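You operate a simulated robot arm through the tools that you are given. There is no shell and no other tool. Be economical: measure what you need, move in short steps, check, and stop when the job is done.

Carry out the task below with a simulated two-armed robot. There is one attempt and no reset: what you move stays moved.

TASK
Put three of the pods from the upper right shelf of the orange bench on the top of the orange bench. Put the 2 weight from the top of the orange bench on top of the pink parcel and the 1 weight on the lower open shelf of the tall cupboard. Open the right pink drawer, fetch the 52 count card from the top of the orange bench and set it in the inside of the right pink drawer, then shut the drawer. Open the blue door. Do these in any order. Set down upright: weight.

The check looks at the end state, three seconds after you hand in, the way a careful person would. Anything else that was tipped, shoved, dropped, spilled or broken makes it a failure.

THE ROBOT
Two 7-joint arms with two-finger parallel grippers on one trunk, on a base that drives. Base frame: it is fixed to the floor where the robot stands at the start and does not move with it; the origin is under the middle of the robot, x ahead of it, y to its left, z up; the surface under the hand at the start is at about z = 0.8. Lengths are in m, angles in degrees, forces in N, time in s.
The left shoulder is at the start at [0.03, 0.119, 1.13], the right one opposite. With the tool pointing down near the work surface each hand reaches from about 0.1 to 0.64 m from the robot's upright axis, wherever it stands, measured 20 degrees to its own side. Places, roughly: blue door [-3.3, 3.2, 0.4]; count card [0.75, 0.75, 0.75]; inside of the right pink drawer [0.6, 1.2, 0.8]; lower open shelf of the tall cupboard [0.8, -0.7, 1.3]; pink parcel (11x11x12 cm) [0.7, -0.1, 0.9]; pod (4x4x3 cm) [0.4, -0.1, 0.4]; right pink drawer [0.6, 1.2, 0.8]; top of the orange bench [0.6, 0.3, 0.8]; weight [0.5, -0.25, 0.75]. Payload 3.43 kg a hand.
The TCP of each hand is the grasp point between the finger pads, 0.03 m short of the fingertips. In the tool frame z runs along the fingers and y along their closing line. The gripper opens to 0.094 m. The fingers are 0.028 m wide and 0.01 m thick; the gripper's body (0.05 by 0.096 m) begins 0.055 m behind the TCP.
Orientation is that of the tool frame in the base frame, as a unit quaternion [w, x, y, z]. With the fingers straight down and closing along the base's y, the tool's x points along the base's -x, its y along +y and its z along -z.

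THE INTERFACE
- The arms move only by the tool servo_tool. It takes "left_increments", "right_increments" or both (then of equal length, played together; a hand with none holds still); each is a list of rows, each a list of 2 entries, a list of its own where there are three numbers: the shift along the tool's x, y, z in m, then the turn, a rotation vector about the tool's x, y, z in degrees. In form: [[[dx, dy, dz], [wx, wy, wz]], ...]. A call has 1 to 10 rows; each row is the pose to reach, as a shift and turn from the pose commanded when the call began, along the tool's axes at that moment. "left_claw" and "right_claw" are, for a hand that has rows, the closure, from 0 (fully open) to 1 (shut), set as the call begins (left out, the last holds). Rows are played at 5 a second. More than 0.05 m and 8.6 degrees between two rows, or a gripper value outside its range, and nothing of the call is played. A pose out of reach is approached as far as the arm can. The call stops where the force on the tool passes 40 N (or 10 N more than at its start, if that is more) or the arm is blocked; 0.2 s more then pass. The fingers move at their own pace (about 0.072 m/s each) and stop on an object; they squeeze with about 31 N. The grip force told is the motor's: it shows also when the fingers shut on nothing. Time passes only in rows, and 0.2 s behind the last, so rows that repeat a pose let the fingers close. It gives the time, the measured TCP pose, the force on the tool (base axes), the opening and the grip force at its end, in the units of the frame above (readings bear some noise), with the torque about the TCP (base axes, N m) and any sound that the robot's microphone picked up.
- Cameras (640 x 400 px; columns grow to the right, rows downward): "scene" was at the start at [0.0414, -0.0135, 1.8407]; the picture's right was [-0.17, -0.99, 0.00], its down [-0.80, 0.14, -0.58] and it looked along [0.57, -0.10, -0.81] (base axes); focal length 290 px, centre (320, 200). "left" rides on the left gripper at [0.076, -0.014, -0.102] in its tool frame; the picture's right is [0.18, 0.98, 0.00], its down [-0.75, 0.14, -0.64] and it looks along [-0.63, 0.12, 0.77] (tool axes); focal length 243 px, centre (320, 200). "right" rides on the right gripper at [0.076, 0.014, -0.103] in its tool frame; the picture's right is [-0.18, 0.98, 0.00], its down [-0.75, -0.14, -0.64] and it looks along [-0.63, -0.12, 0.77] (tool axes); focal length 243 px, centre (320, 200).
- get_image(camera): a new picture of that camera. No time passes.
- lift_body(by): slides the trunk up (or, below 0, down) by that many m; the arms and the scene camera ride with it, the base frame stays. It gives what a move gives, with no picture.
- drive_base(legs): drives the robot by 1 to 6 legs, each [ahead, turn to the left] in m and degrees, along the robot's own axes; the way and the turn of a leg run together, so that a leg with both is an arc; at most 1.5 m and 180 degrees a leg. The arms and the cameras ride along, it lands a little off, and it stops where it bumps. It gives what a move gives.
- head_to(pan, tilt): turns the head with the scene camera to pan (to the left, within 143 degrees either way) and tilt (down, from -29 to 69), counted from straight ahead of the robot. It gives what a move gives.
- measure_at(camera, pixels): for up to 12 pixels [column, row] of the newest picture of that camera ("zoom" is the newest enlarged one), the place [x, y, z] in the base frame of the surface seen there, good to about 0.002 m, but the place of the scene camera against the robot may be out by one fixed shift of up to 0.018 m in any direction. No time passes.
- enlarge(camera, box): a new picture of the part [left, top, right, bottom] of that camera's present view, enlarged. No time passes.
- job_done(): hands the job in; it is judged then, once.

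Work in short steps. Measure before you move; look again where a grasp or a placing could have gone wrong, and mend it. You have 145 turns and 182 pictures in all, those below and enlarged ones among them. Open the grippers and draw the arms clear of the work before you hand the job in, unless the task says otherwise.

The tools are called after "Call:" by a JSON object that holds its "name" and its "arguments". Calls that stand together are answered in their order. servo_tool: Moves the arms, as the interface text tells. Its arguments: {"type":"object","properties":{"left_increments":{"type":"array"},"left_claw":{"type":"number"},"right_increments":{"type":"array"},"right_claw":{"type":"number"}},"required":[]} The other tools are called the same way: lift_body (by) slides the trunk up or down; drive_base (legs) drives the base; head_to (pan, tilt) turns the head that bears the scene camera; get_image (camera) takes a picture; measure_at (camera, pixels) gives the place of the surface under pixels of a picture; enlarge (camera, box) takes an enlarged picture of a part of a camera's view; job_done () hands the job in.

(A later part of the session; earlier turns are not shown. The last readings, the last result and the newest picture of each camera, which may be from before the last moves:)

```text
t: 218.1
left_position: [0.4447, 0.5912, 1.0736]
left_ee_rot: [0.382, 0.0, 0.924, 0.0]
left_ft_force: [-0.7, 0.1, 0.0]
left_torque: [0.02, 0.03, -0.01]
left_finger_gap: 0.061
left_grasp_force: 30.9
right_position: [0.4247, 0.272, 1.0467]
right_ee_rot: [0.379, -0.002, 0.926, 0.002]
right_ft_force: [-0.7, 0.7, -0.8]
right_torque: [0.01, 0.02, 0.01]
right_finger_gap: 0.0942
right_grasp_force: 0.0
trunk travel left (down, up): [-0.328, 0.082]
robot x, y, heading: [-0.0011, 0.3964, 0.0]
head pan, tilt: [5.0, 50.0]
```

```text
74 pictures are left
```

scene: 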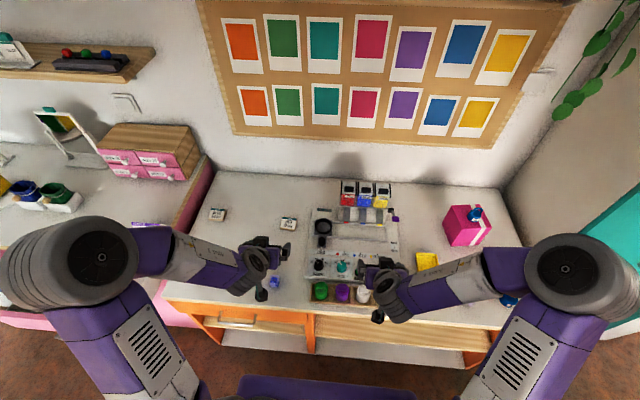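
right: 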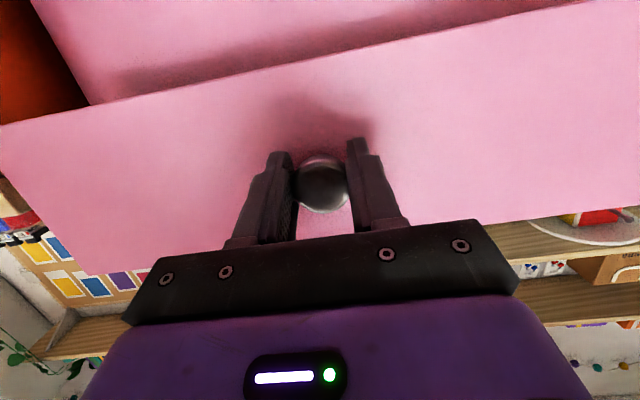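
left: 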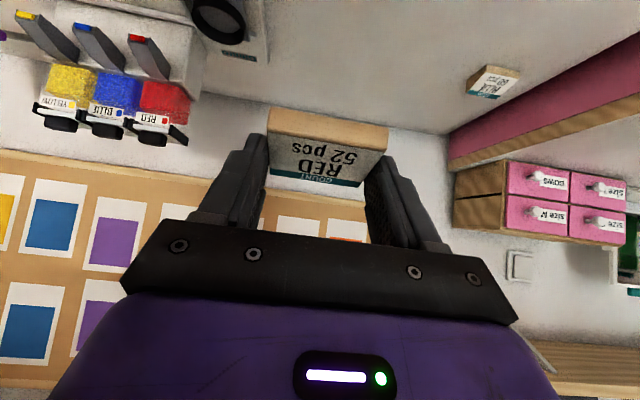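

Now backing away and driving to the drawer again.

Call:
{"name": "drive_base", "arguments": {"legs": [[-0.46, 0], [0, 90], [0.52, 0], [0, -90]]}}

Call:
{"name": "get_image", "arguments": {"camera": "left"}}

Call:
{"name": "get_image", "arguments": {"camera": "scene"}}

```text
t: 231.1
left_position: [-0.018, 1.1161, 1.0729]
left_ee_rot: [0.383, -0.008, 0.924, 0.003]
left_ft_force: [0.1, 0.0, -1.6]
left_torque: [0.02, 0.04, 0.01]
left_finger_gap: 0.061
left_grasp_force: 31.4
right_position: [-0.0341, 0.7995, 1.0455]
right_ee_rot: [0.378, -0.009, 0.926, 0.005]
right_ft_force: [0.7, 0.3, 1.0]
right_torque: [0.01, 0.01, 0.0]
right_finger_gap: 0.094
right_grasp_force: 0.0
trunk travel left (down, up): [-0.328, 0.082]
robot x, y, heading: [-0.4643, 0.9166, 0.9]
head pan, tilt: [5.0, 50.0]
```

```text
73 pictures are left
```

left: 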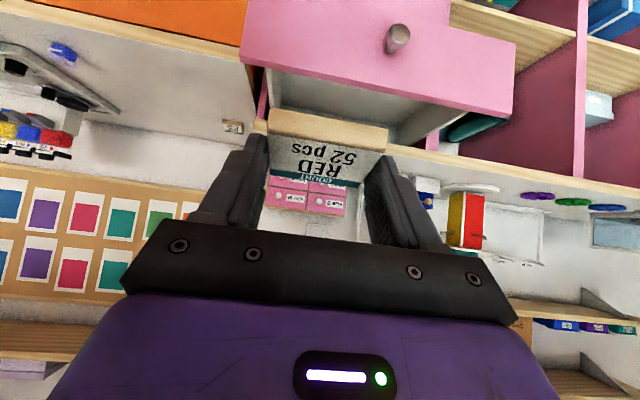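

```text
72 pictures are left
```

scene: 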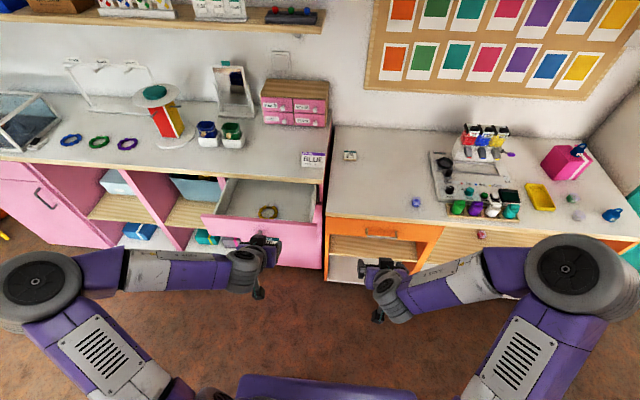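

The drawer panel (top z 0.866) would foul a 45°-tilted hand, so I steepen the left hand by 30° here in the free, then drive forward over the open drawer.

Call:
{"name": "servo_tool", "arguments": {"left_increments": [[[0, 0, 0], [0, 6, 0]], [[0, 0, 0], [0, 12, 0]], [[0, 0, 0], [0, 18, 0]], [[0, 0, 0], [0, 24, 0]], [[0, 0, 0], [0, 30, 0]]]}}

Call:
{"name": "drive_base", "arguments": {"legs": [[0.3, -0.8]]}}

Call:
{"name": "get_image", "arguments": {"camera": "left"}}

Call:
{"name": "get_image", "arguments": {"camera": "scene"}}

```text
t: 232.3
left_position: [-0.0172, 1.1175, 1.0742]
left_ee_rot: [0.13, -0.007, 0.991, 0.001]
left_ft_force: [-0.1, 0.3, -0.3]
left_torque: [-0.02, -0.06, 0.01]
left_finger_gap: 0.0605
left_grasp_force: 30.6
right_position: [-0.0337, 0.8, 1.0466]
right_ee_rot: [0.379, -0.008, 0.926, 0.004]
right_ft_force: [1.1, 0.6, -0.4]
right_torque: [0.01, 0.01, -0.02]
right_finger_gap: 0.0939
right_grasp_force: 0.0
trunk travel left (down, up): [-0.328, 0.082]
robot x, y, heading: [-0.4561, 0.9168, 1.0]
head pan, tilt: [5.0, 50.0]
```

```text
t: 234.4
left_position: [0.2959, 1.1124, 1.0735]
left_ee_rot: [0.131, 0.001, 0.991, 0.0]
left_ft_force: [0.6, 0.6, -0.9]
left_torque: [-0.01, -0.01, -0.02]
left_finger_gap: 0.0609
left_grasp_force: 30.8
right_position: [0.2747, 0.7946, 1.0457]
right_ee_rot: [0.378, -0.002, 0.926, 0.002]
right_ft_force: [0.1, 0.0, 0.9]
right_torque: [-0.05, -0.02, 0.01]
right_finger_gap: 0.094
right_grasp_force: 0.1
trunk travel left (down, up): [-0.328, 0.082]
robot x, y, heading: [-0.1504, 0.9207, -0.0]
head pan, tilt: [5.0, 50.0]
```

```text
71 pictures are left
```

left: 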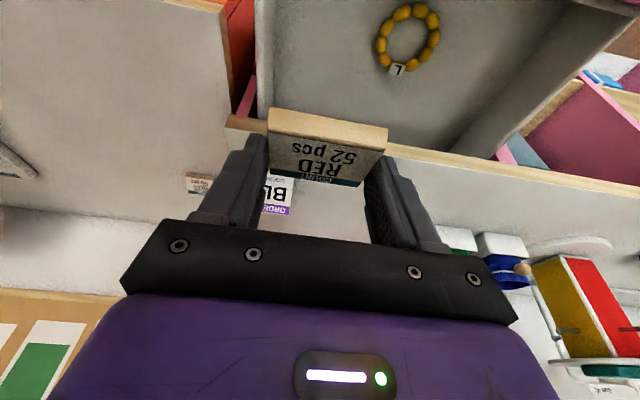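

```text
70 pictures are left
```

scene: 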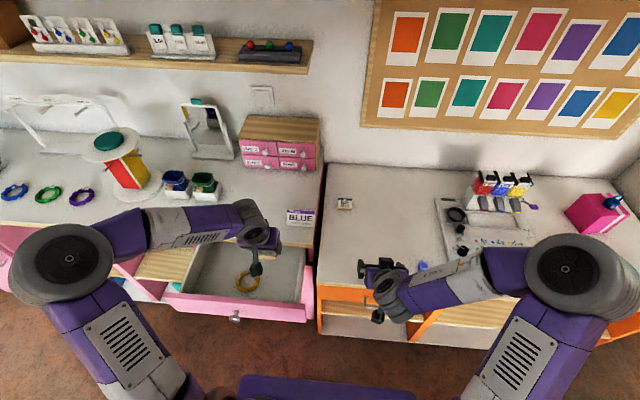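

Measuring the drawer's inner floor, right wall, bracelet and the counter's front edge in the left view.

Call:
{"name": "measure_at", "arguments": {"camera": "left", "pixels": [[266, 80], [275, 60], [330, 60], [378, 50], [395, 70], [415, 150], [240, 122], [320, 20], [262, 20], [430, 40]]}}

Call:
{"name": "measure_at", "arguments": {"camera": "scene", "pixels": [[200, 298], [240, 308], [215, 290], [300, 300], [240, 285], [295, 225]]}}

```text
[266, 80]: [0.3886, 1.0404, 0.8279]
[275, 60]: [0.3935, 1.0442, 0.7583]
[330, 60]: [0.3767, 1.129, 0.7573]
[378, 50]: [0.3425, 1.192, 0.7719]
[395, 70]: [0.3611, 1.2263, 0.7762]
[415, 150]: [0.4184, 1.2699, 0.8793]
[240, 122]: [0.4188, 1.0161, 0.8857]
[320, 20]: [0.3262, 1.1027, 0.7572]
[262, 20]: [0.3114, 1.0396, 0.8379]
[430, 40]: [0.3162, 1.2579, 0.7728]
```

```text
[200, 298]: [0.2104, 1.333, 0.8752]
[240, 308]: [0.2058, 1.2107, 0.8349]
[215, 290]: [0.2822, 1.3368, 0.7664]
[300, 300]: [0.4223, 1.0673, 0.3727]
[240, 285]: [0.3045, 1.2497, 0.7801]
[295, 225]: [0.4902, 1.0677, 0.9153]
```

Floor z 0.757, target (0.343,1.115). Moving over and lowering to 0.82 in steps.

Call:
{"name": "servo_tool", "arguments": {"left_increments": [[[-0.045, 0.003, 0.012], [0, 0, 0]], [[-0.034, 0.003, 0.055], [0, 0, 0]], [[-0.022, 0.003, 0.099], [0, 0, 0]], [[-0.01, 0.003, 0.142], [0, 0, 0]], [[0.001, 0.003, 0.186], [0, 0, 0]], [[0.012, 0.003, 0.225], [0, 0, 0]], [[0.018, 0.003, 0.249], [0, 0, 0]]]}}

Call:
{"name": "get_image", "arguments": {"camera": "left"}}

Call:
{"name": "get_image", "arguments": {"camera": "scene"}}

```text
t: 236.0
left_position: [0.347, 1.1181, 0.8291]
left_ee_rot: [0.132, -0.002, 0.991, 0.0]
left_ft_force: [0.3, 0.0, -0.9]
left_torque: [0.01, -0.02, -0.02]
left_finger_gap: 0.0606
left_grasp_force: 30.6
right_position: [0.2738, 0.7971, 1.0451]
right_ee_rot: [0.377, -0.002, 0.926, 0.003]
right_ft_force: [-0.2, 0.3, 0.7]
right_torque: [-0.03, 0.0, 0.01]
right_finger_gap: 0.0938
right_grasp_force: 0.0
trunk travel left (down, up): [-0.328, 0.082]
robot x, y, heading: [-0.151, 0.9199, 0.2]
head pan, tilt: [5.0, 50.0]
```

```text
69 pictures are left
```

left: 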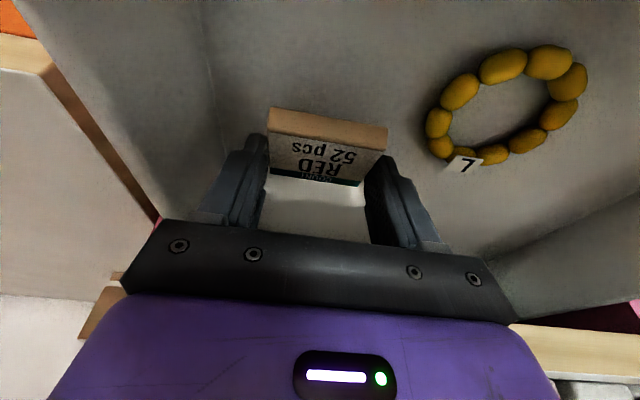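

```text
68 pictures are left
```

scene: 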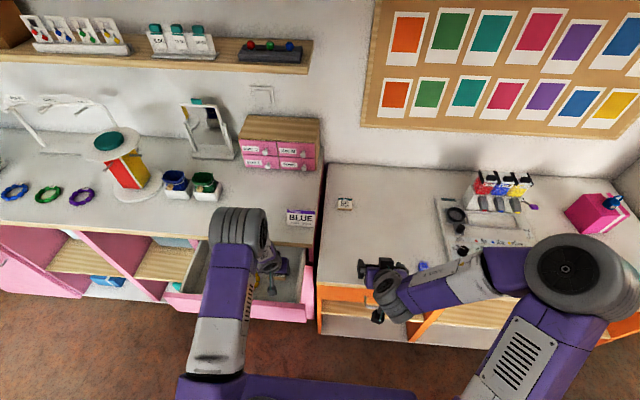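

Inside the drawer with clearance. I creep down to touch (expected TCP z≈0.804).

Call:
{"name": "servo_tool", "arguments": {"left_increments": [[[0.002, 0, 0.009], [0, 0, 0]], [[0.004, 0, 0.016], [0, 0, 0]], [[0.0052, 0, 0.02], [0, 0, 0]], [[0.006, 0, 0.023], [0, 0, 0]]]}}

Call:
{"name": "get_image", "arguments": {"camera": "left"}}

```text
t: 237.0
left_position: [0.3448, 1.1155, 0.8069]
left_ee_rot: [0.135, -0.001, 0.991, -0.001]
left_ft_force: [-0.5, -0.6, 19.7]
left_torque: [0.07, -0.32, 0.01]
left_finger_gap: 0.0606
left_grasp_force: 31.2
right_position: [0.273, 0.7948, 1.0478]
right_ee_rot: [0.379, -0.002, 0.926, 0.003]
right_ft_force: [-0.1, -0.5, 0.0]
right_torque: [0.0, -0.01, 0.0]
right_finger_gap: 0.094
right_grasp_force: 0.1
trunk travel left (down, up): [-0.328, 0.082]
robot x, y, heading: [-0.1528, 0.9207, -0.2]
head pan, tilt: [5.0, 50.0]
```

```text
67 pictures are left
```

left: 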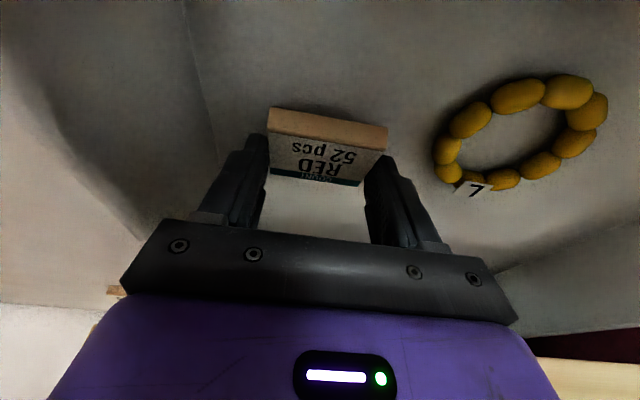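

Contact. Opening the left fingers and rising slowly.

Call:
{"name": "servo_tool", "arguments": {"left_increments": [[[0, 0, 0], [0, 0, 0]], [[0, 0, 0], [0, 0, 0]], [[0, 0, 0], [0, 0, 0]], [[0, 0, 0], [0, 0, 0]], [[-0.005, 0, -0.02], [0, 0, 0]], [[-0.015, 0, -0.055], [0, 0, 0]], [[-0.027, 0, -0.1], [0, 0, 0]]], "left_claw": 0}}

Call:
{"name": "get_image", "arguments": {"camera": "left"}}

```text
t: 238.6
left_position: [0.3433, 1.1185, 0.9081]
left_ee_rot: [0.131, 0.0, 0.991, 0.0]
left_ft_force: [0.5, -0.2, 0.1]
left_torque: [0.0, -0.03, -0.02]
left_finger_gap: 0.0942
left_grasp_force: 0.1
right_position: [0.2735, 0.7958, 1.047]
right_ee_rot: [0.379, -0.002, 0.925, 0.002]
right_ft_force: [0.1, -0.2, -0.2]
right_torque: [0.01, 0.03, -0.03]
right_finger_gap: 0.094
right_grasp_force: 0.2
trunk travel left (down, up): [-0.328, 0.082]
robot x, y, heading: [-0.1531, 0.9169, -0.2]
head pan, tilt: [5.0, 50.0]
```

```text
66 pictures are left
```

left: 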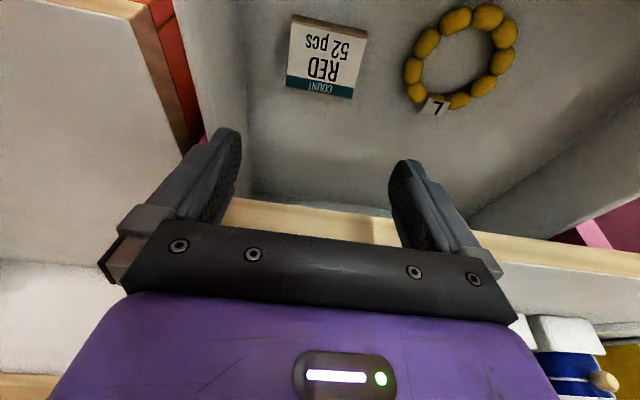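

The card lies flat inside the drawer. I raise the hand, back off, tilt it to 45° with fingers closed, ready to push the drawer shut.

Call:
{"name": "servo_tool", "arguments": {"left_increments": [[[-0.012, 0, -0.045], [0, 0, 0]], [[-0.024, 0, -0.09], [0, 0, 0]], [[-0.034, 0, -0.125], [0, 0, 0]]]}}

Call:
{"name": "drive_base", "arguments": {"legs": [[-0.33, 0]]}}

Call:
{"name": "servo_tool", "arguments": {"left_increments": [[[0.008, 0.012, 0.036], [0, -6, 0]], [[0.016, 0.024, 0.072], [0, -12, 0]], [[0.025, 0.036, 0.108], [0, -18, 0]], [[0.034, 0.048, 0.145], [0, -24, 0]], [[0.043, 0.06, 0.18], [0, -30, 0]], [[0.051, 0.06, 0.208], [0, -30, 0]]], "left_claw": 1}}

Call:
{"name": "get_image", "arguments": {"camera": "left"}}

Call:
{"name": "get_image", "arguments": {"camera": "scene"}}

```text
t: 239.4
left_position: [0.3449, 1.1185, 1.0372]
left_ee_rot: [0.131, 0.0, 0.991, 0.001]
left_ft_force: [-0.7, -1.0, 0.1]
left_torque: [0.02, -0.04, -0.01]
left_finger_gap: 0.0938
left_grasp_force: 0.0
right_position: [0.2735, 0.7958, 1.0464]
right_ee_rot: [0.378, -0.002, 0.926, 0.002]
right_ft_force: [0.3, -0.5, -0.2]
right_torque: [0.04, 0.0, -0.02]
right_finger_gap: 0.0939
right_grasp_force: 0.0
trunk travel left (down, up): [-0.328, 0.082]
robot x, y, heading: [-0.1517, 0.92, -0.1]
head pan, tilt: [5.0, 50.0]
```

```text
t: 241.5
left_position: [0.0296, 1.1181, 1.0373]
left_ee_rot: [0.132, -0.001, 0.991, 0.0]
left_ft_force: [0.2, 0.1, -0.1]
left_torque: [0.01, -0.03, 0.01]
left_finger_gap: 0.094
left_grasp_force: 0.0
right_position: [-0.0402, 0.7946, 1.0469]
right_ee_rot: [0.378, -0.003, 0.926, 0.002]
right_ft_force: [-0.3, 0.5, 0.8]
right_torque: [0.01, 0.02, 0.01]
right_finger_gap: 0.0942
right_grasp_force: 0.0
trunk travel left (down, up): [-0.328, 0.082]
robot x, y, heading: [-0.4682, 0.9189, 0.2]
head pan, tilt: [5.0, 50.0]
```

```text
t: 242.9
left_position: [0.0322, 1.1788, 0.8209]
left_ee_rot: [0.384, -0.001, 0.923, 0.0]
left_ft_force: [0.4, -0.5, 0.4]
left_torque: [0.01, -0.01, 0.0]
left_finger_gap: 0.0
left_grasp_force: 30.8
right_position: [-0.0402, 0.7965, 1.0464]
right_ee_rot: [0.378, -0.003, 0.926, 0.003]
right_ft_force: [-1.0, 0.0, -0.4]
right_torque: [0.02, 0.01, 0.0]
right_finger_gap: 0.0939
right_grasp_force: 0.0
trunk travel left (down, up): [-0.328, 0.082]
robot x, y, heading: [-0.4677, 0.9188, 0.2]
head pan, tilt: [5.0, 50.0]
```

```text
65 pictures are left
```

left: 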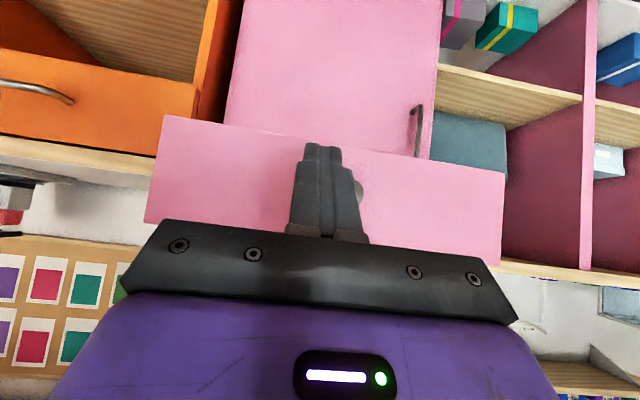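

```text
64 pictures are left
```

scene: 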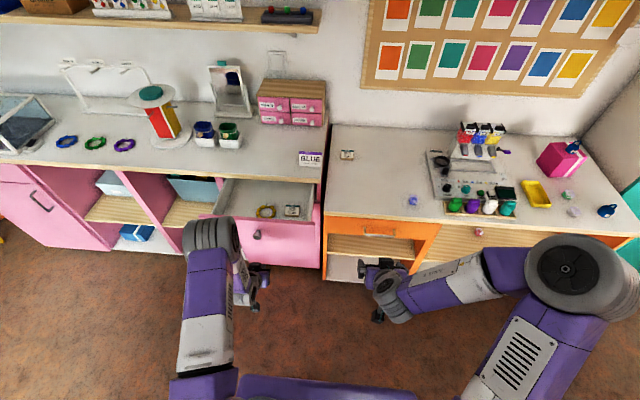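

The closed fingertips face the panel beside the knob. I check the left elbow's place, since it will come over the counter.

Call:
{"name": "measure_at", "arguments": {"camera": "scene", "pixels": [[210, 225], [225, 222], [195, 240], [235, 265], [245, 250], [258, 236], [290, 210]]}}

```text
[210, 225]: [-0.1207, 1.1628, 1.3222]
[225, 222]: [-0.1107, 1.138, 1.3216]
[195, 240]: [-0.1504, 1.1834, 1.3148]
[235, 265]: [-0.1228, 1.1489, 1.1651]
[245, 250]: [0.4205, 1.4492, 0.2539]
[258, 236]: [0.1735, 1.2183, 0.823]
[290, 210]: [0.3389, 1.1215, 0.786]
```

Elbow is high and behind the hand. I push by driving ahead 0.32 m.

Call:
{"name": "drive_base", "arguments": {"legs": [[0.32, 0]]}}

Call:
{"name": "get_image", "arguments": {"camera": "left"}}

```text
t: 245.1
left_position: [0.3557, 1.1776, 0.8216]
left_ee_rot: [0.383, -0.002, 0.924, 0.001]
left_ft_force: [0.1, 0.7, -1.3]
left_torque: [0.02, 0.0, 0.0]
left_finger_gap: 0.0
left_grasp_force: 30.8
right_position: [0.2823, 0.7975, 1.0467]
right_ee_rot: [0.378, -0.002, 0.926, 0.002]
right_ft_force: [-0.1, 0.7, -0.5]
right_torque: [0.02, 0.0, -0.05]
right_finger_gap: 0.0939
right_grasp_force: 0.0
trunk travel left (down, up): [-0.328, 0.082]
robot x, y, heading: [-0.1434, 0.9228, 0.1]
head pan, tilt: [5.0, 50.0]
```

```text
63 pictures are left
```

left: 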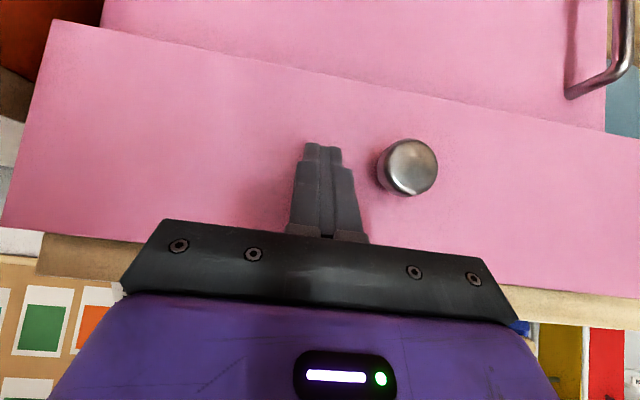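

About 3–4 cm remains. I push on with the arm until it meets resistance.

Call:
{"name": "servo_tool", "arguments": {"left_increments": [[[-0.009, 0, 0.009], [0, 0, 0]], [[-0.018, 0, 0.018], [0, 0, 0]], [[-0.024, 0, 0.024], [0, 0, 0]], [[-0.028, 0, 0.028], [0, 0, 0]], [[-0.032, 0, 0.032], [0, 0, 0]]]}}

Call:
{"name": "get_image", "arguments": {"camera": "left"}}

```text
t: 246.4
left_position: [0.3908, 1.1779, 0.817]
left_ee_rot: [0.374, -0.001, 0.928, 0.0]
left_ft_force: [-16.6, 0.3, 8.9]
left_torque: [-0.01, 0.23, -0.05]
left_finger_gap: 0.0
left_grasp_force: 30.9
right_position: [0.2804, 0.7963, 1.0477]
right_ee_rot: [0.378, -0.003, 0.926, 0.003]
right_ft_force: [-0.5, 0.6, -0.5]
right_torque: [0.0, 0.01, 0.04]
right_finger_gap: 0.0939
right_grasp_force: 0.1
trunk travel left (down, up): [-0.328, 0.082]
robot x, y, heading: [-0.1456, 0.9205, 0.4]
head pan, tilt: [5.0, 50.0]
stopped in row 5 (left hand): the force on the tool passed its limit at 43 N (the readings are from after the stop); the commanded pose is now the measured one
```

```text
62 pictures are left
```

left: 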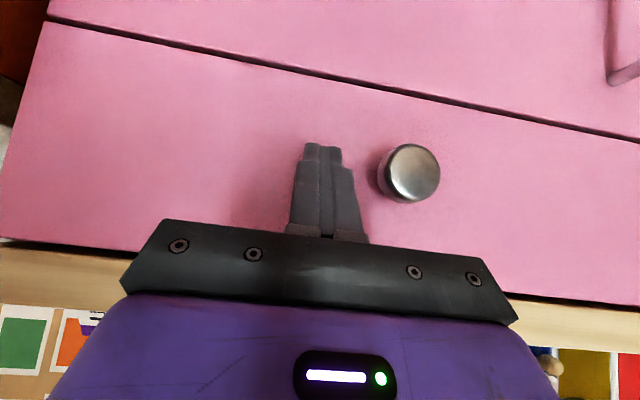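

The drawer is shut (tip at x≈0.422, firm stop). I back off, and take the hands up for the trip to the blue door.

Call:
{"name": "drive_base", "arguments": {"legs": [[-0.4, 0]]}}

Call:
{"name": "get_image", "arguments": {"camera": "scene"}}

Call:
{"name": "head_to", "arguments": {"pan": 120, "tilt": 25}}

Call:
{"name": "get_image", "arguments": {"camera": "scene"}}

```text
t: 248.9
left_position: [-0.0111, 1.1766, 0.8166]
left_ee_rot: [0.376, -0.002, 0.927, 0.0]
left_ft_force: [-0.8, 0.4, 0.5]
left_torque: [0.03, -0.01, -0.04]
left_finger_gap: 0.0
left_grasp_force: 31.1
right_position: [-0.1219, 0.7948, 1.0466]
right_ee_rot: [0.378, -0.003, 0.926, 0.002]
right_ft_force: [0.1, 0.2, 0.0]
right_torque: [0.02, 0.02, 0.01]
right_finger_gap: 0.0941
right_grasp_force: 0.1
trunk travel left (down, up): [-0.328, 0.082]
robot x, y, heading: [-0.5453, 0.9216, 0.4]
head pan, tilt: [5.0, 50.0]
```

```text
61 pictures are left
```

scene: 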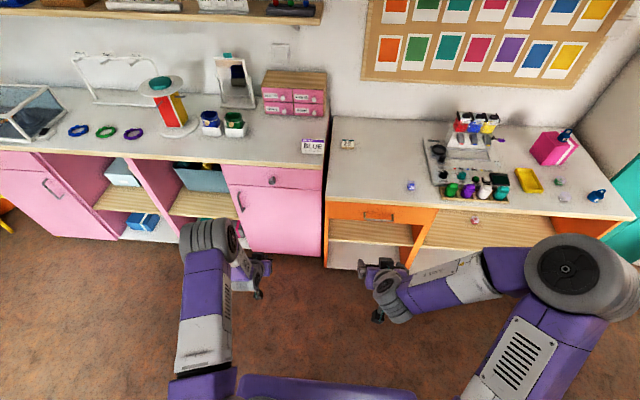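

```text
t: 250.9
left_position: [-0.0107, 1.1782, 0.8169]
left_ee_rot: [0.375, -0.001, 0.927, 0.0]
left_ft_force: [0.0, -0.4, 0.1]
left_torque: [0.0, -0.02, 0.01]
left_finger_gap: 0.0
left_grasp_force: 31.1
right_position: [-0.1241, 0.7956, 1.0459]
right_ee_rot: [0.378, -0.003, 0.926, 0.003]
right_ft_force: [-0.2, 0.0, 0.3]
right_torque: [0.01, -0.03, 0.02]
right_finger_gap: 0.094
right_grasp_force: 0.1
trunk travel left (down, up): [-0.328, 0.082]
robot x, y, heading: [-0.5488, 0.9185, 0.2]
head pan, tilt: [120.0, 25.0]
```

```text
60 pictures are left
```

scene: 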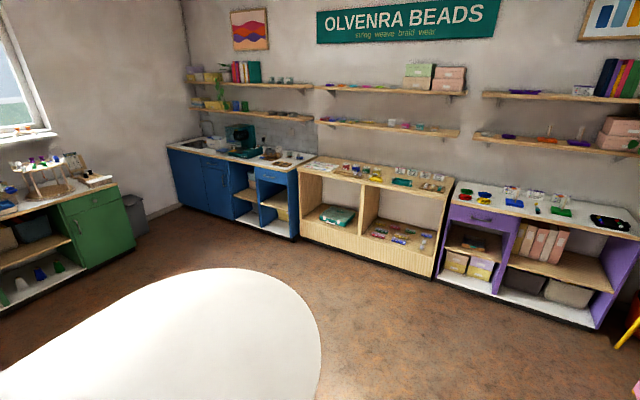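

The drawer is closed. The blue cabinet is at (230,190). I measure it, the white table edge and the floor path.

Call:
{"name": "measure_at", "arguments": {"camera": "scene", "pixels": [[190, 185], [216, 190], [172, 180], [230, 205], [298, 200], [295, 237], [320, 330], [270, 275], [230, 270], [300, 290], [180, 207], [265, 230]]}}

Call:
{"name": "enlarge", "arguments": {"camera": "scene", "box": [150, 110, 320, 250]}}

```text
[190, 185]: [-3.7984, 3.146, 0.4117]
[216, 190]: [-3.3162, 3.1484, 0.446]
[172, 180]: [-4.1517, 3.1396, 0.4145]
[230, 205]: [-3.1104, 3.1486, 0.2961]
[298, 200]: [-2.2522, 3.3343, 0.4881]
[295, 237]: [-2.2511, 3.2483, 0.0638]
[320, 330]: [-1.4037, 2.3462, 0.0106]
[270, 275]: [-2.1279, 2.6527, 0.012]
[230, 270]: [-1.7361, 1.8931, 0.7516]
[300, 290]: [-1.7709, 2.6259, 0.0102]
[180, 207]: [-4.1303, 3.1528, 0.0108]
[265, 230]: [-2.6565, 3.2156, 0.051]
```

```text
2.86 times, centred on (235, 180) of scene
```

zoom: 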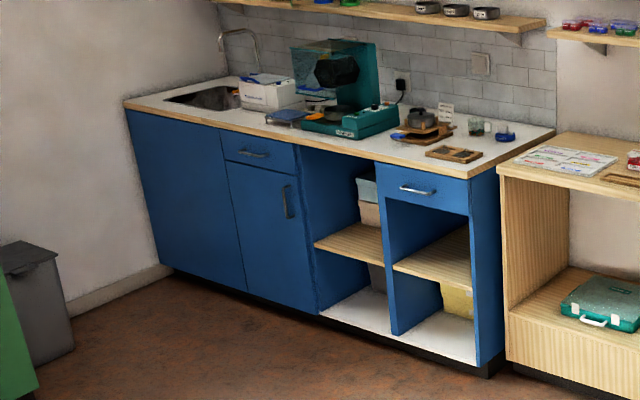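

The blue door has a vertical handle near its right edge, hinge on the left. I measure the table's border, the door and its handle for planning.

Call:
{"name": "measure_at", "arguments": {"camera": "zoom", "pixels": [[287, 192], [289, 215], [229, 165], [245, 285], [297, 180], [316, 310], [260, 250], [255, 153], [290, 200], [340, 230]]}}

Call:
{"name": "measure_at", "arguments": {"camera": "scene", "pixels": [[316, 345], [305, 315], [280, 288], [200, 275], [120, 310], [60, 345], [318, 385], [430, 290], [420, 350]]}}

```text
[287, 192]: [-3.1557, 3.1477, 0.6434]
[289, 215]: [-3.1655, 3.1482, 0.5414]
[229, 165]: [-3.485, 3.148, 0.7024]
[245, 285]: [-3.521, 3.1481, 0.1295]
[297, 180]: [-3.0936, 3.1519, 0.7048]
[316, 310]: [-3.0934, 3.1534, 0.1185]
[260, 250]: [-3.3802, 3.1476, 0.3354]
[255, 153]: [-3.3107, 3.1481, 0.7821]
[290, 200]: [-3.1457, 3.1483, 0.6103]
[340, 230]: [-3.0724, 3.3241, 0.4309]
```

```text
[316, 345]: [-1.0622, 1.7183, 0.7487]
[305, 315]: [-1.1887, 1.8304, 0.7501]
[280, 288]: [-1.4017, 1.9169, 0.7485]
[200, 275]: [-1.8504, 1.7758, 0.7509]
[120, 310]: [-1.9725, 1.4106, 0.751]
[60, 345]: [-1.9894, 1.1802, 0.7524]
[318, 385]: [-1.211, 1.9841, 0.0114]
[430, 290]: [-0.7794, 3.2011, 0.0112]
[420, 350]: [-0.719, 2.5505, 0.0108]
```

Door: x −3.50 to −3.09, z 0.12–0.70, handle at x≈−3.15, z≈0.53–0.65. The table ends at y≈1.92, so I drive around it: to y≈2.4, then along −x.

Call:
{"name": "drive_base", "arguments": {"legs": [[0, 89.6], [1.47, 0], [0, 90]]}}

Call:
{"name": "head_to", "arguments": {"pan": 0, "tilt": 35}}

Call:
{"name": "get_image", "arguments": {"camera": "scene"}}

```text
t: 265.9
left_position: [-1.0574, 2.1573, 0.817]
left_ee_rot: [-0.007, 0.927, -0.015, -0.375]
left_ft_force: [0.8, 0.1, -0.3]
left_torque: [-0.02, 0.04, 0.01]
left_finger_gap: 0.0
left_grasp_force: 30.9
right_position: [-0.9306, 2.537, 1.0454]
right_ee_rot: [-0.004, 0.926, -0.014, -0.378]
right_ft_force: [0.2, -0.4, -0.5]
right_torque: [-0.03, -0.01, 0.01]
right_finger_gap: 0.0941
right_grasp_force: 0.0
trunk travel left (down, up): [-0.328, 0.082]
robot x, y, heading: [-0.5115, 2.3961, 177.8]
head pan, tilt: [120.0, 25.0]
```

```text
t: 267.9
left_position: [-1.0571, 2.1592, 0.8179]
left_ee_rot: [-0.007, 0.927, -0.015, -0.375]
left_ft_force: [-0.2, 0.5, -1.2]
left_torque: [-0.01, 0.04, -0.01]
left_finger_gap: 0.0
left_grasp_force: 30.8
right_position: [-0.9302, 2.5371, 1.0461]
right_ee_rot: [-0.005, 0.926, -0.015, -0.378]
right_ft_force: [-0.6, 0.3, 0.2]
right_torque: [0.0, 0.0, 0.01]
right_finger_gap: 0.094
right_grasp_force: 0.1
trunk travel left (down, up): [-0.328, 0.082]
robot x, y, heading: [-0.5114, 2.3942, 178.0]
head pan, tilt: [0.0, 35.0]
```

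```text
58 pictures are left
```

scene: 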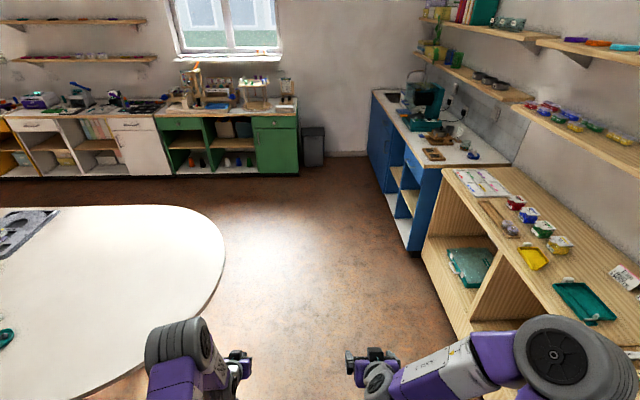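

I check the right elbow against the shelves on the right before driving along.

Call:
{"name": "measure_at", "arguments": {"camera": "scene", "pixels": [[620, 370], [560, 325], [555, 115], [640, 170], [480, 90], [200, 340], [225, 250], [405, 225], [372, 100], [425, 240]]}}

```text
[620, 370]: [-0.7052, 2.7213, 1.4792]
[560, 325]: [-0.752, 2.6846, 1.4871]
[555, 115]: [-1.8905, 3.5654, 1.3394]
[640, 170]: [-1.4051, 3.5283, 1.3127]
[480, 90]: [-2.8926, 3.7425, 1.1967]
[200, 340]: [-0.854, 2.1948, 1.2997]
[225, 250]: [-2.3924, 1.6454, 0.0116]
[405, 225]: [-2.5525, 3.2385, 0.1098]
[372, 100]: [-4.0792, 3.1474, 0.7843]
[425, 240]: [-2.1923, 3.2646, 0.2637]
```

All clear. Driving 2.46 m along −x, then turning to face the cabinet.

Call:
{"name": "drive_base", "arguments": {"legs": [[0, 1.5], [1.3, 0], [1.15, 0], [0, -89.5]]}}

Call:
{"name": "head_to", "arguments": {"pan": 10, "tilt": 50}}

Call:
{"name": "get_image", "arguments": {"camera": "scene"}}

Call:
{"name": "get_image", "arguments": {"camera": "left"}}

```text
t: 284.0
left_position: [-3.2234, 2.9198, 0.817]
left_ee_rot: [-0.264, 0.661, -0.65, -0.267]
left_ft_force: [-0.5, 0.0, 0.4]
left_torque: [0.01, 0.02, 0.0]
left_finger_gap: 0.0002
left_grasp_force: 31.2
right_position: [-2.8405, 2.8111, 1.0448]
right_ee_rot: [-0.263, 0.661, -0.648, -0.27]
right_ft_force: [0.2, -0.3, 0.5]
right_torque: [0.0, -0.02, 0.03]
right_finger_gap: 0.0941
right_grasp_force: 0.0
trunk travel left (down, up): [-0.328, 0.082]
robot x, y, heading: [-2.9599, 2.3833, 90.9]
head pan, tilt: [0.0, 35.0]
```

```text
t: 284.8
left_position: [-3.2229, 2.9197, 0.8173]
left_ee_rot: [-0.263, 0.661, -0.651, -0.266]
left_ft_force: [0.0, 0.3, 0.1]
left_torque: [0.03, -0.01, 0.03]
left_finger_gap: 0.0
left_grasp_force: 31.4
right_position: [-2.8385, 2.8106, 1.0461]
right_ee_rot: [-0.264, 0.661, -0.648, -0.271]
right_ft_force: [0.9, -0.4, -0.3]
right_torque: [-0.03, 0.02, 0.02]
right_finger_gap: 0.0944
right_grasp_force: 0.1
trunk travel left (down, up): [-0.328, 0.082]
robot x, y, heading: [-2.9571, 2.383, 90.9]
head pan, tilt: [10.0, 50.0]
```

```text
57 pictures are left
```

scene: 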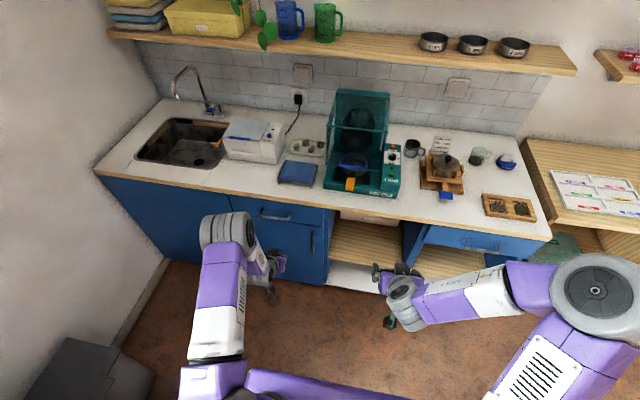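

```text
56 pictures are left
```

left: 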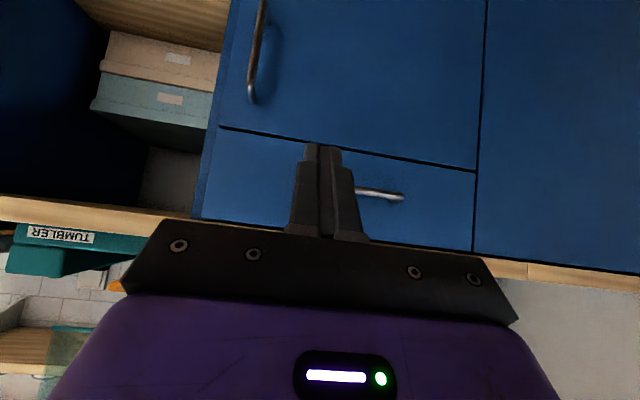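

The door's handle appears at (256,50) in the left view. Measuring handle and door edges.

Call:
{"name": "measure_at", "arguments": {"camera": "left", "pixels": [[252, 60], [250, 90], [262, 10], [256, 40], [300, 60], [222, 125], [474, 168], [478, 100], [235, 40], [370, 192]]}}

Call:
{"name": "enlarge", "arguments": {"camera": "left", "box": [190, 0, 350, 130]}}

```text
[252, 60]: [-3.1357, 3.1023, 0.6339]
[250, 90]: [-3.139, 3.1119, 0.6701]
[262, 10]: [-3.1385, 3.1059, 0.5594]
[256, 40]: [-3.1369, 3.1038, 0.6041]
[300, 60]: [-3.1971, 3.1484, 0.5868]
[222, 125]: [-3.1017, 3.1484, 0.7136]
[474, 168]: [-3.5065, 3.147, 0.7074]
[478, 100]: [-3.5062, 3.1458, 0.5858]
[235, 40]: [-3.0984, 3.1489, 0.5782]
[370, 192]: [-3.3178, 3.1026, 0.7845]
```

```text
3.08 times, centred on (270, 65) of left
```

zoom: 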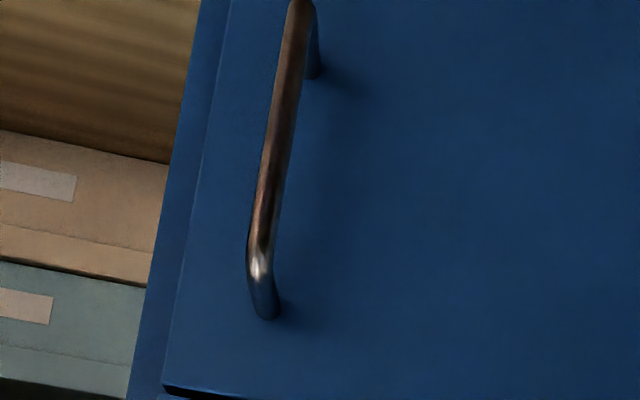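

Handle bar at x −3.137, y≈3.105, z 0.55–0.68; hinge x≈−3.506. I lower the trunk 0.21 m, open the left hand and shift it right 0.086 m to line up.

Call:
{"name": "lift_body", "arguments": {"by": -0.205}}

Call:
{"name": "servo_tool", "arguments": {"left_increments": [[[0, -0.03, 0], [0, 0, 0]], [[0, -0.06, 0], [0, 0, 0]], [[0, -0.083, 0], [0, 0, 0]], [[0, -0.083, 0], [0, 0, 0]]], "left_claw": 0}}

Call:
{"name": "get_image", "arguments": {"camera": "left"}}

```text
t: 287.0
left_position: [-3.223, 2.9192, 0.6122]
left_ee_rot: [-0.265, 0.661, -0.65, -0.267]
left_ft_force: [-0.1, 1.2, -0.8]
left_torque: [-0.01, -0.03, -0.02]
left_finger_gap: 0.0002
left_grasp_force: 31.2
right_position: [-2.8399, 2.8113, 0.8419]
right_ee_rot: [-0.263, 0.662, -0.648, -0.271]
right_ft_force: [1.1, 0.1, -0.1]
right_torque: [-0.02, -0.03, -0.01]
right_finger_gap: 0.0941
right_grasp_force: 0.0
trunk travel left (down, up): [-0.123, 0.287]
robot x, y, heading: [-2.9569, 2.3823, 90.7]
head pan, tilt: [10.0, 50.0]
```

```text
t: 288.0
left_position: [-3.1402, 2.9211, 0.613]
left_ee_rot: [-0.263, 0.661, -0.65, -0.268]
left_ft_force: [0.3, -0.4, 0.1]
left_torque: [-0.04, -0.01, 0.04]
left_finger_gap: 0.0941
left_grasp_force: 0.1
right_position: [-2.839, 2.8119, 0.8402]
right_ee_rot: [-0.263, 0.661, -0.649, -0.27]
right_ft_force: [0.4, 0.2, 0.2]
right_torque: [0.01, -0.02, -0.01]
right_finger_gap: 0.0942
right_grasp_force: 0.1
trunk travel left (down, up): [-0.123, 0.287]
robot x, y, heading: [-2.9609, 2.3859, 90.9]
head pan, tilt: [10.0, 50.0]
```

```text
54 pictures are left
```

left: 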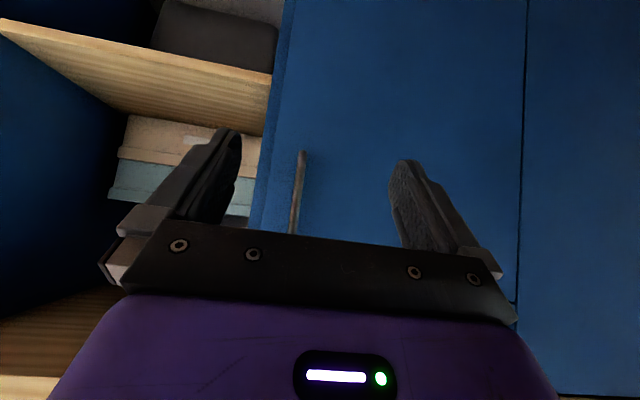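

Aligned. Driving 0.18 m forward to put the fingers around the bar; then checking.

Call:
{"name": "drive_base", "arguments": {"legs": [[0.175, 0]]}}

Call:
{"name": "get_image", "arguments": {"camera": "left"}}

```text
t: 289.5
left_position: [-3.1434, 3.0992, 0.6114]
left_ee_rot: [-0.265, 0.66, -0.65, -0.267]
left_ft_force: [-0.4, -0.5, 0.8]
left_torque: [0.01, 0.01, 0.01]
left_finger_gap: 0.0941
left_grasp_force: 0.0
right_position: [-2.8433, 2.989, 0.8411]
right_ee_rot: [-0.263, 0.661, -0.648, -0.271]
right_ft_force: [-1.0, 0.6, 1.0]
right_torque: [-0.02, -0.02, 0.02]
right_finger_gap: 0.0941
right_grasp_force: 0.1
trunk travel left (down, up): [-0.123, 0.287]
robot x, y, heading: [-2.9616, 2.5573, 90.7]
head pan, tilt: [10.0, 50.0]
```

```text
53 pictures are left
```

left: 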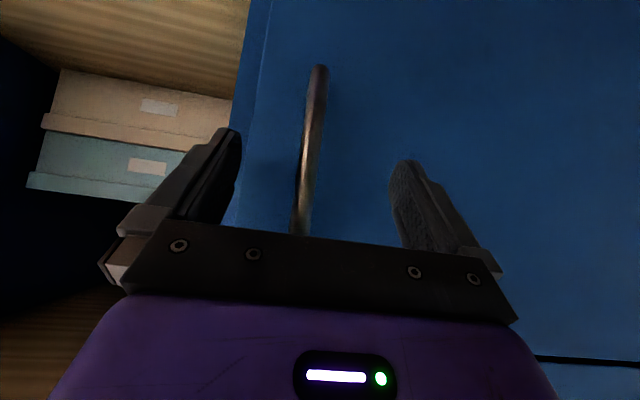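

The bar is between the fingers. Closing the left hand.

Call:
{"name": "servo_tool", "arguments": {"left_increments": [[[0, -0.004, 0], [0, 0, 0]], [[0, -0.004, 0], [0, 0, 0]], [[0, -0.004, 0], [0, 0, 0]], [[0, -0.004, 0], [0, 0, 0]], [[0, -0.004, 0], [0, 0, 0]], [[0, -0.004, 0], [0, 0, 0]], [[0, -0.004, 0], [0, 0, 0]]], "left_claw": 1}}

Call:
{"name": "get_image", "arguments": {"camera": "left"}}

```text
t: 291.1
left_position: [-3.1369, 3.0979, 0.6124]
left_ee_rot: [-0.264, 0.66, -0.651, -0.267]
left_ft_force: [16.4, -1.4, -1.6]
left_torque: [0.18, 0.01, -0.2]
left_finger_gap: 0.0149
left_grasp_force: 45.0
right_position: [-2.8416, 2.9878, 0.8418]
right_ee_rot: [-0.263, 0.661, -0.648, -0.271]
right_ft_force: [-0.8, 0.0, 0.0]
right_torque: [0.03, -0.02, 0.03]
right_finger_gap: 0.0942
right_grasp_force: 0.1
trunk travel left (down, up): [-0.123, 0.287]
robot x, y, heading: [-2.9585, 2.5617, 91.1]
head pan, tilt: [10.0, 50.0]
```

```text
52 pictures are left
```

left: 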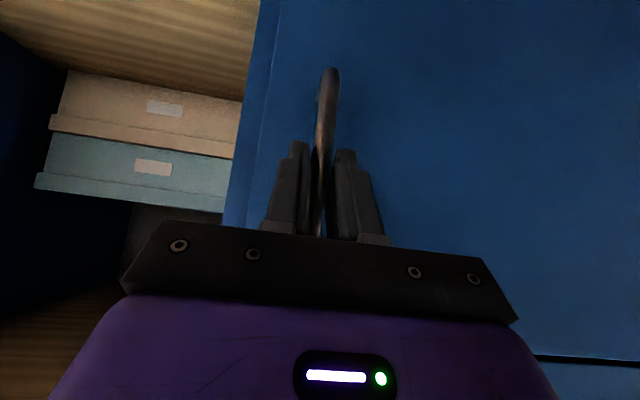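

The bar is gripped. I pull along the door's arc with the arm, to about 20° first.

Call:
{"name": "servo_tool", "arguments": {"left_increments": [[[0.011, 0.002, -0.011], [0, 0, 0]], [[0.0226, 0.005, -0.0226], [0, 0, 0]], [[0.034, 0.009, -0.034], [0, 0, 0]], [[0.0448, 0.013, -0.0448], [0, 0, 0]], [[0.056, 0.018, -0.056], [0, 0, 0]], [[0.0665, 0.024, -0.0665], [0, 0, 0]], [[0.077, 0.031, -0.077], [0, 0, 0]], [[0.0873, 0.038, -0.0873], [0, 0, 0]]]}}

Call:
{"name": "get_image", "arguments": {"camera": "left"}}

```text
t: 292.9
left_position: [-3.1702, 2.9723, 0.6128]
left_ee_rot: [-0.264, 0.661, -0.652, -0.261]
left_ft_force: [31.5, -14.8, -10.5]
left_torque: [0.01, 0.53, -0.5]
left_finger_gap: 0.0118
left_grasp_force: 45.0
right_position: [-2.8408, 2.9879, 0.8415]
right_ee_rot: [-0.262, 0.661, -0.648, -0.271]
right_ft_force: [0.4, -0.2, -0.5]
right_torque: [-0.02, 0.0, 0.02]
right_finger_gap: 0.094
right_grasp_force: 0.1
trunk travel left (down, up): [-0.123, 0.287]
robot x, y, heading: [-2.9617, 2.5633, 90.8]
head pan, tilt: [10.0, 50.0]
```

```text
51 pictures are left
```

left: 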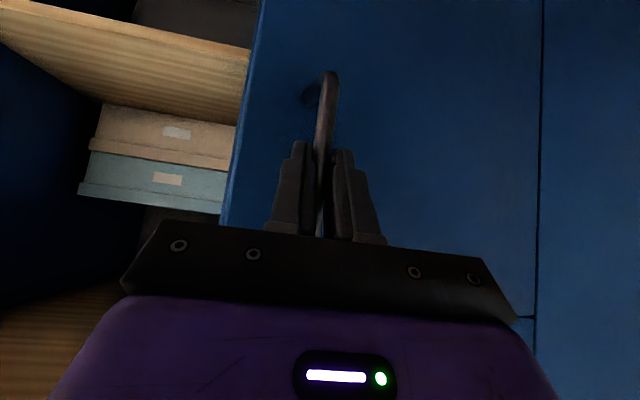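

Door at about 20°. I continue along the arc another ~15°, with the hand yawing a little with the door.

Call:
{"name": "servo_tool", "arguments": {"left_increments": [[[0.01, 0.005, -0.01], [2, 0, 2]], [[0.02, 0.012, -0.02], [4, 0, 4]], [[0.03, 0.02, -0.03], [6, 0, 6]], [[0.039, 0.028, -0.039], [8, 0, 8]], [[0.048, 0.037, -0.048], [10, 0, 10]], [[0.056, 0.046, -0.056], [11, 0, 11]]]}}

Call:
{"name": "get_image", "arguments": {"camera": "left"}}

Call:
{"name": "get_image", "arguments": {"camera": "scene"}}

```text
t: 294.3
left_position: [-3.2231, 2.8945, 0.6136]
left_ee_rot: [0.296, -0.569, 0.733, 0.228]
left_ft_force: [-5.3, 3.4, -30.5]
left_torque: [-0.91, 0.56, 0.16]
left_finger_gap: 0.0119
left_grasp_force: 44.8
right_position: [-2.8436, 2.9894, 0.8411]
right_ee_rot: [-0.264, 0.661, -0.648, -0.27]
right_ft_force: [-0.1, -0.3, 0.4]
right_torque: [0.01, 0.0, 0.06]
right_finger_gap: 0.094
right_grasp_force: 0.0
trunk travel left (down, up): [-0.123, 0.287]
robot x, y, heading: [-2.9615, 2.559, 90.8]
head pan, tilt: [10.0, 50.0]
```

```text
50 pictures are left
```

left: 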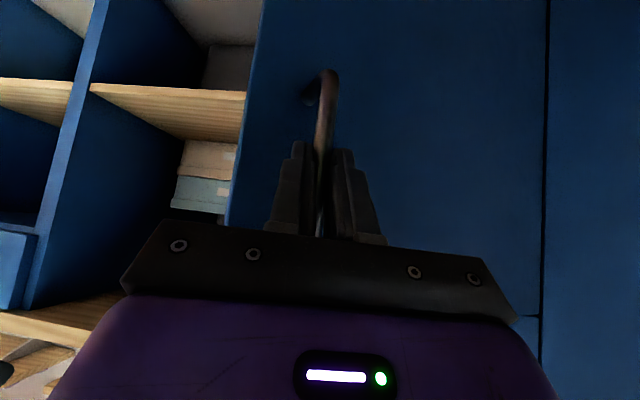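

```text
49 pictures are left
```

scene: 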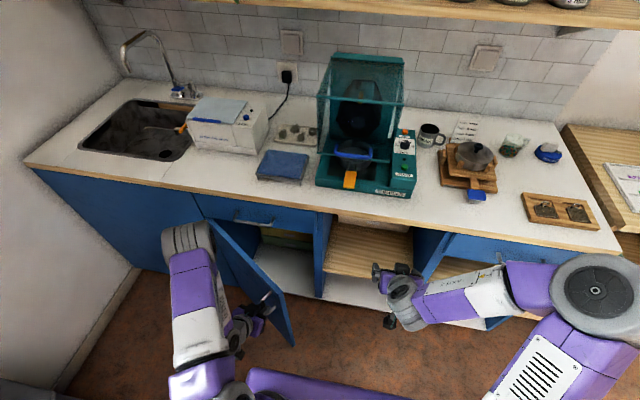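

Door is ~35° open. I release the bar, back off a little, and will then sweep the door wider from its inner side.

Call:
{"name": "servo_tool", "arguments": {"left_increments": [[[0, 0, 0], [0, 0, 0]], [[0, 0, 0], [0, 0, 0]], [[0, 0, 0], [0, 0, 0]], [[0, 0, 0], [0, 0, 0]]], "left_claw": 0}}

Call:
{"name": "drive_base", "arguments": {"legs": [[-0.16, 0]]}}

Call:
{"name": "get_image", "arguments": {"camera": "scene"}}

Call:
{"name": "get_image", "arguments": {"camera": "left"}}

```text
t: 295.3
left_position: [-3.2201, 2.894, 0.6157]
left_ee_rot: [0.299, -0.568, 0.732, 0.229]
left_ft_force: [0.5, 0.1, 0.6]
left_torque: [0.01, 0.04, 0.01]
left_finger_gap: 0.0938
left_grasp_force: 0.1
right_position: [-2.842, 2.9878, 0.841]
right_ee_rot: [-0.264, 0.661, -0.648, -0.271]
right_ft_force: [-0.8, -0.2, -0.8]
right_torque: [-0.02, -0.03, -0.01]
right_finger_gap: 0.0941
right_grasp_force: 0.0
trunk travel left (down, up): [-0.123, 0.287]
robot x, y, heading: [-2.9587, 2.562, 91.1]
head pan, tilt: [10.0, 50.0]
```

```text
t: 296.7
left_position: [-3.2176, 2.7347, 0.6159]
left_ee_rot: [0.299, -0.568, 0.732, 0.229]
left_ft_force: [0.1, -0.7, 1.0]
left_torque: [-0.02, -0.02, -0.01]
left_finger_gap: 0.0941
left_grasp_force: 0.2
right_position: [-2.8413, 2.8308, 0.84]
right_ee_rot: [-0.264, 0.661, -0.648, -0.271]
right_ft_force: [-0.1, -0.8, -0.1]
right_torque: [0.01, -0.02, 0.02]
right_finger_gap: 0.0941
right_grasp_force: 0.1
trunk travel left (down, up): [-0.123, 0.287]
robot x, y, heading: [-2.9571, 2.4054, 91.1]
head pan, tilt: [10.0, 50.0]
```

```text
48 pictures are left
```

scene: 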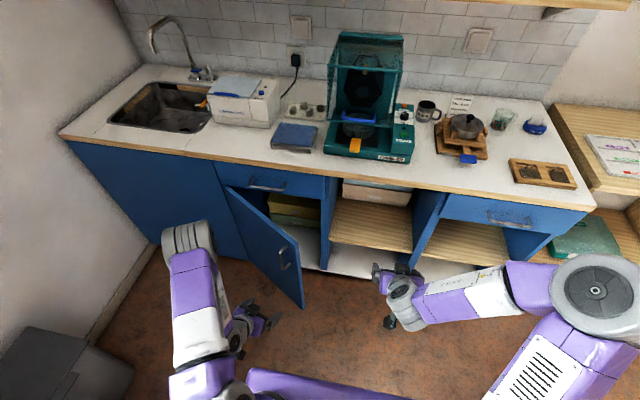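

```text
47 pictures are left
```

left: 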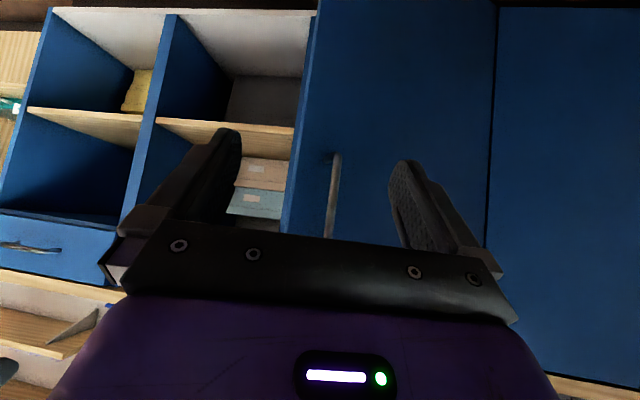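

I measure the door's free edge to plan the sweep.

Call:
{"name": "measure_at", "arguments": {"camera": "scene", "pixels": [[298, 245], [303, 300], [300, 265], [284, 262], [240, 210], [255, 250]]}}

Call:
{"name": "servo_tool", "arguments": {"left_increments": [[[-0.012, -0.03, 0.012], [0, 0, 0]], [[-0.024, -0.065, 0.024], [0, 0, 0]], [[-0.03, -0.1, 0.03], [-4, 0, -4]], [[-0.04, -0.125, 0.04], [-8, 0, -8]], [[-0.05, -0.125, 0.05], [-11, 0, -11]]], "left_claw": 1}}

Call:
{"name": "get_image", "arguments": {"camera": "left"}}

```text
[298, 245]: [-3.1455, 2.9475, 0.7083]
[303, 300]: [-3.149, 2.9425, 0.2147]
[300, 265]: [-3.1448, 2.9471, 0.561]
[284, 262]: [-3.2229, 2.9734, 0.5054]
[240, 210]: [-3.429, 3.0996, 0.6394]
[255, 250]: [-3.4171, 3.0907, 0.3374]
```

```text
t: 297.9
left_position: [-3.0789, 2.7721, 0.6147]
left_ee_rot: [-0.263, 0.662, -0.649, -0.267]
left_ft_force: [-0.8, 0.7, 0.0]
left_torque: [0.0, -0.02, 0.03]
left_finger_gap: 0.0
left_grasp_force: 31.1
right_position: [-2.84, 2.8309, 0.8407]
right_ee_rot: [-0.263, 0.662, -0.648, -0.271]
right_ft_force: [-0.6, -0.7, 0.0]
right_torque: [0.02, 0.01, 0.01]
right_finger_gap: 0.0941
right_grasp_force: 0.0
trunk travel left (down, up): [-0.123, 0.287]
robot x, y, heading: [-2.9593, 2.3997, 91.1]
head pan, tilt: [10.0, 50.0]
```

```text
46 pictures are left
```

left: 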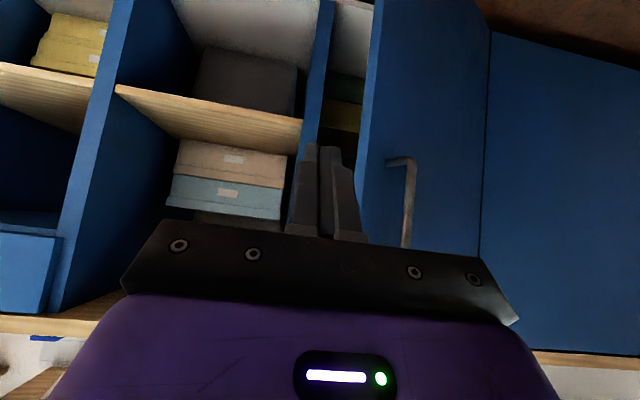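

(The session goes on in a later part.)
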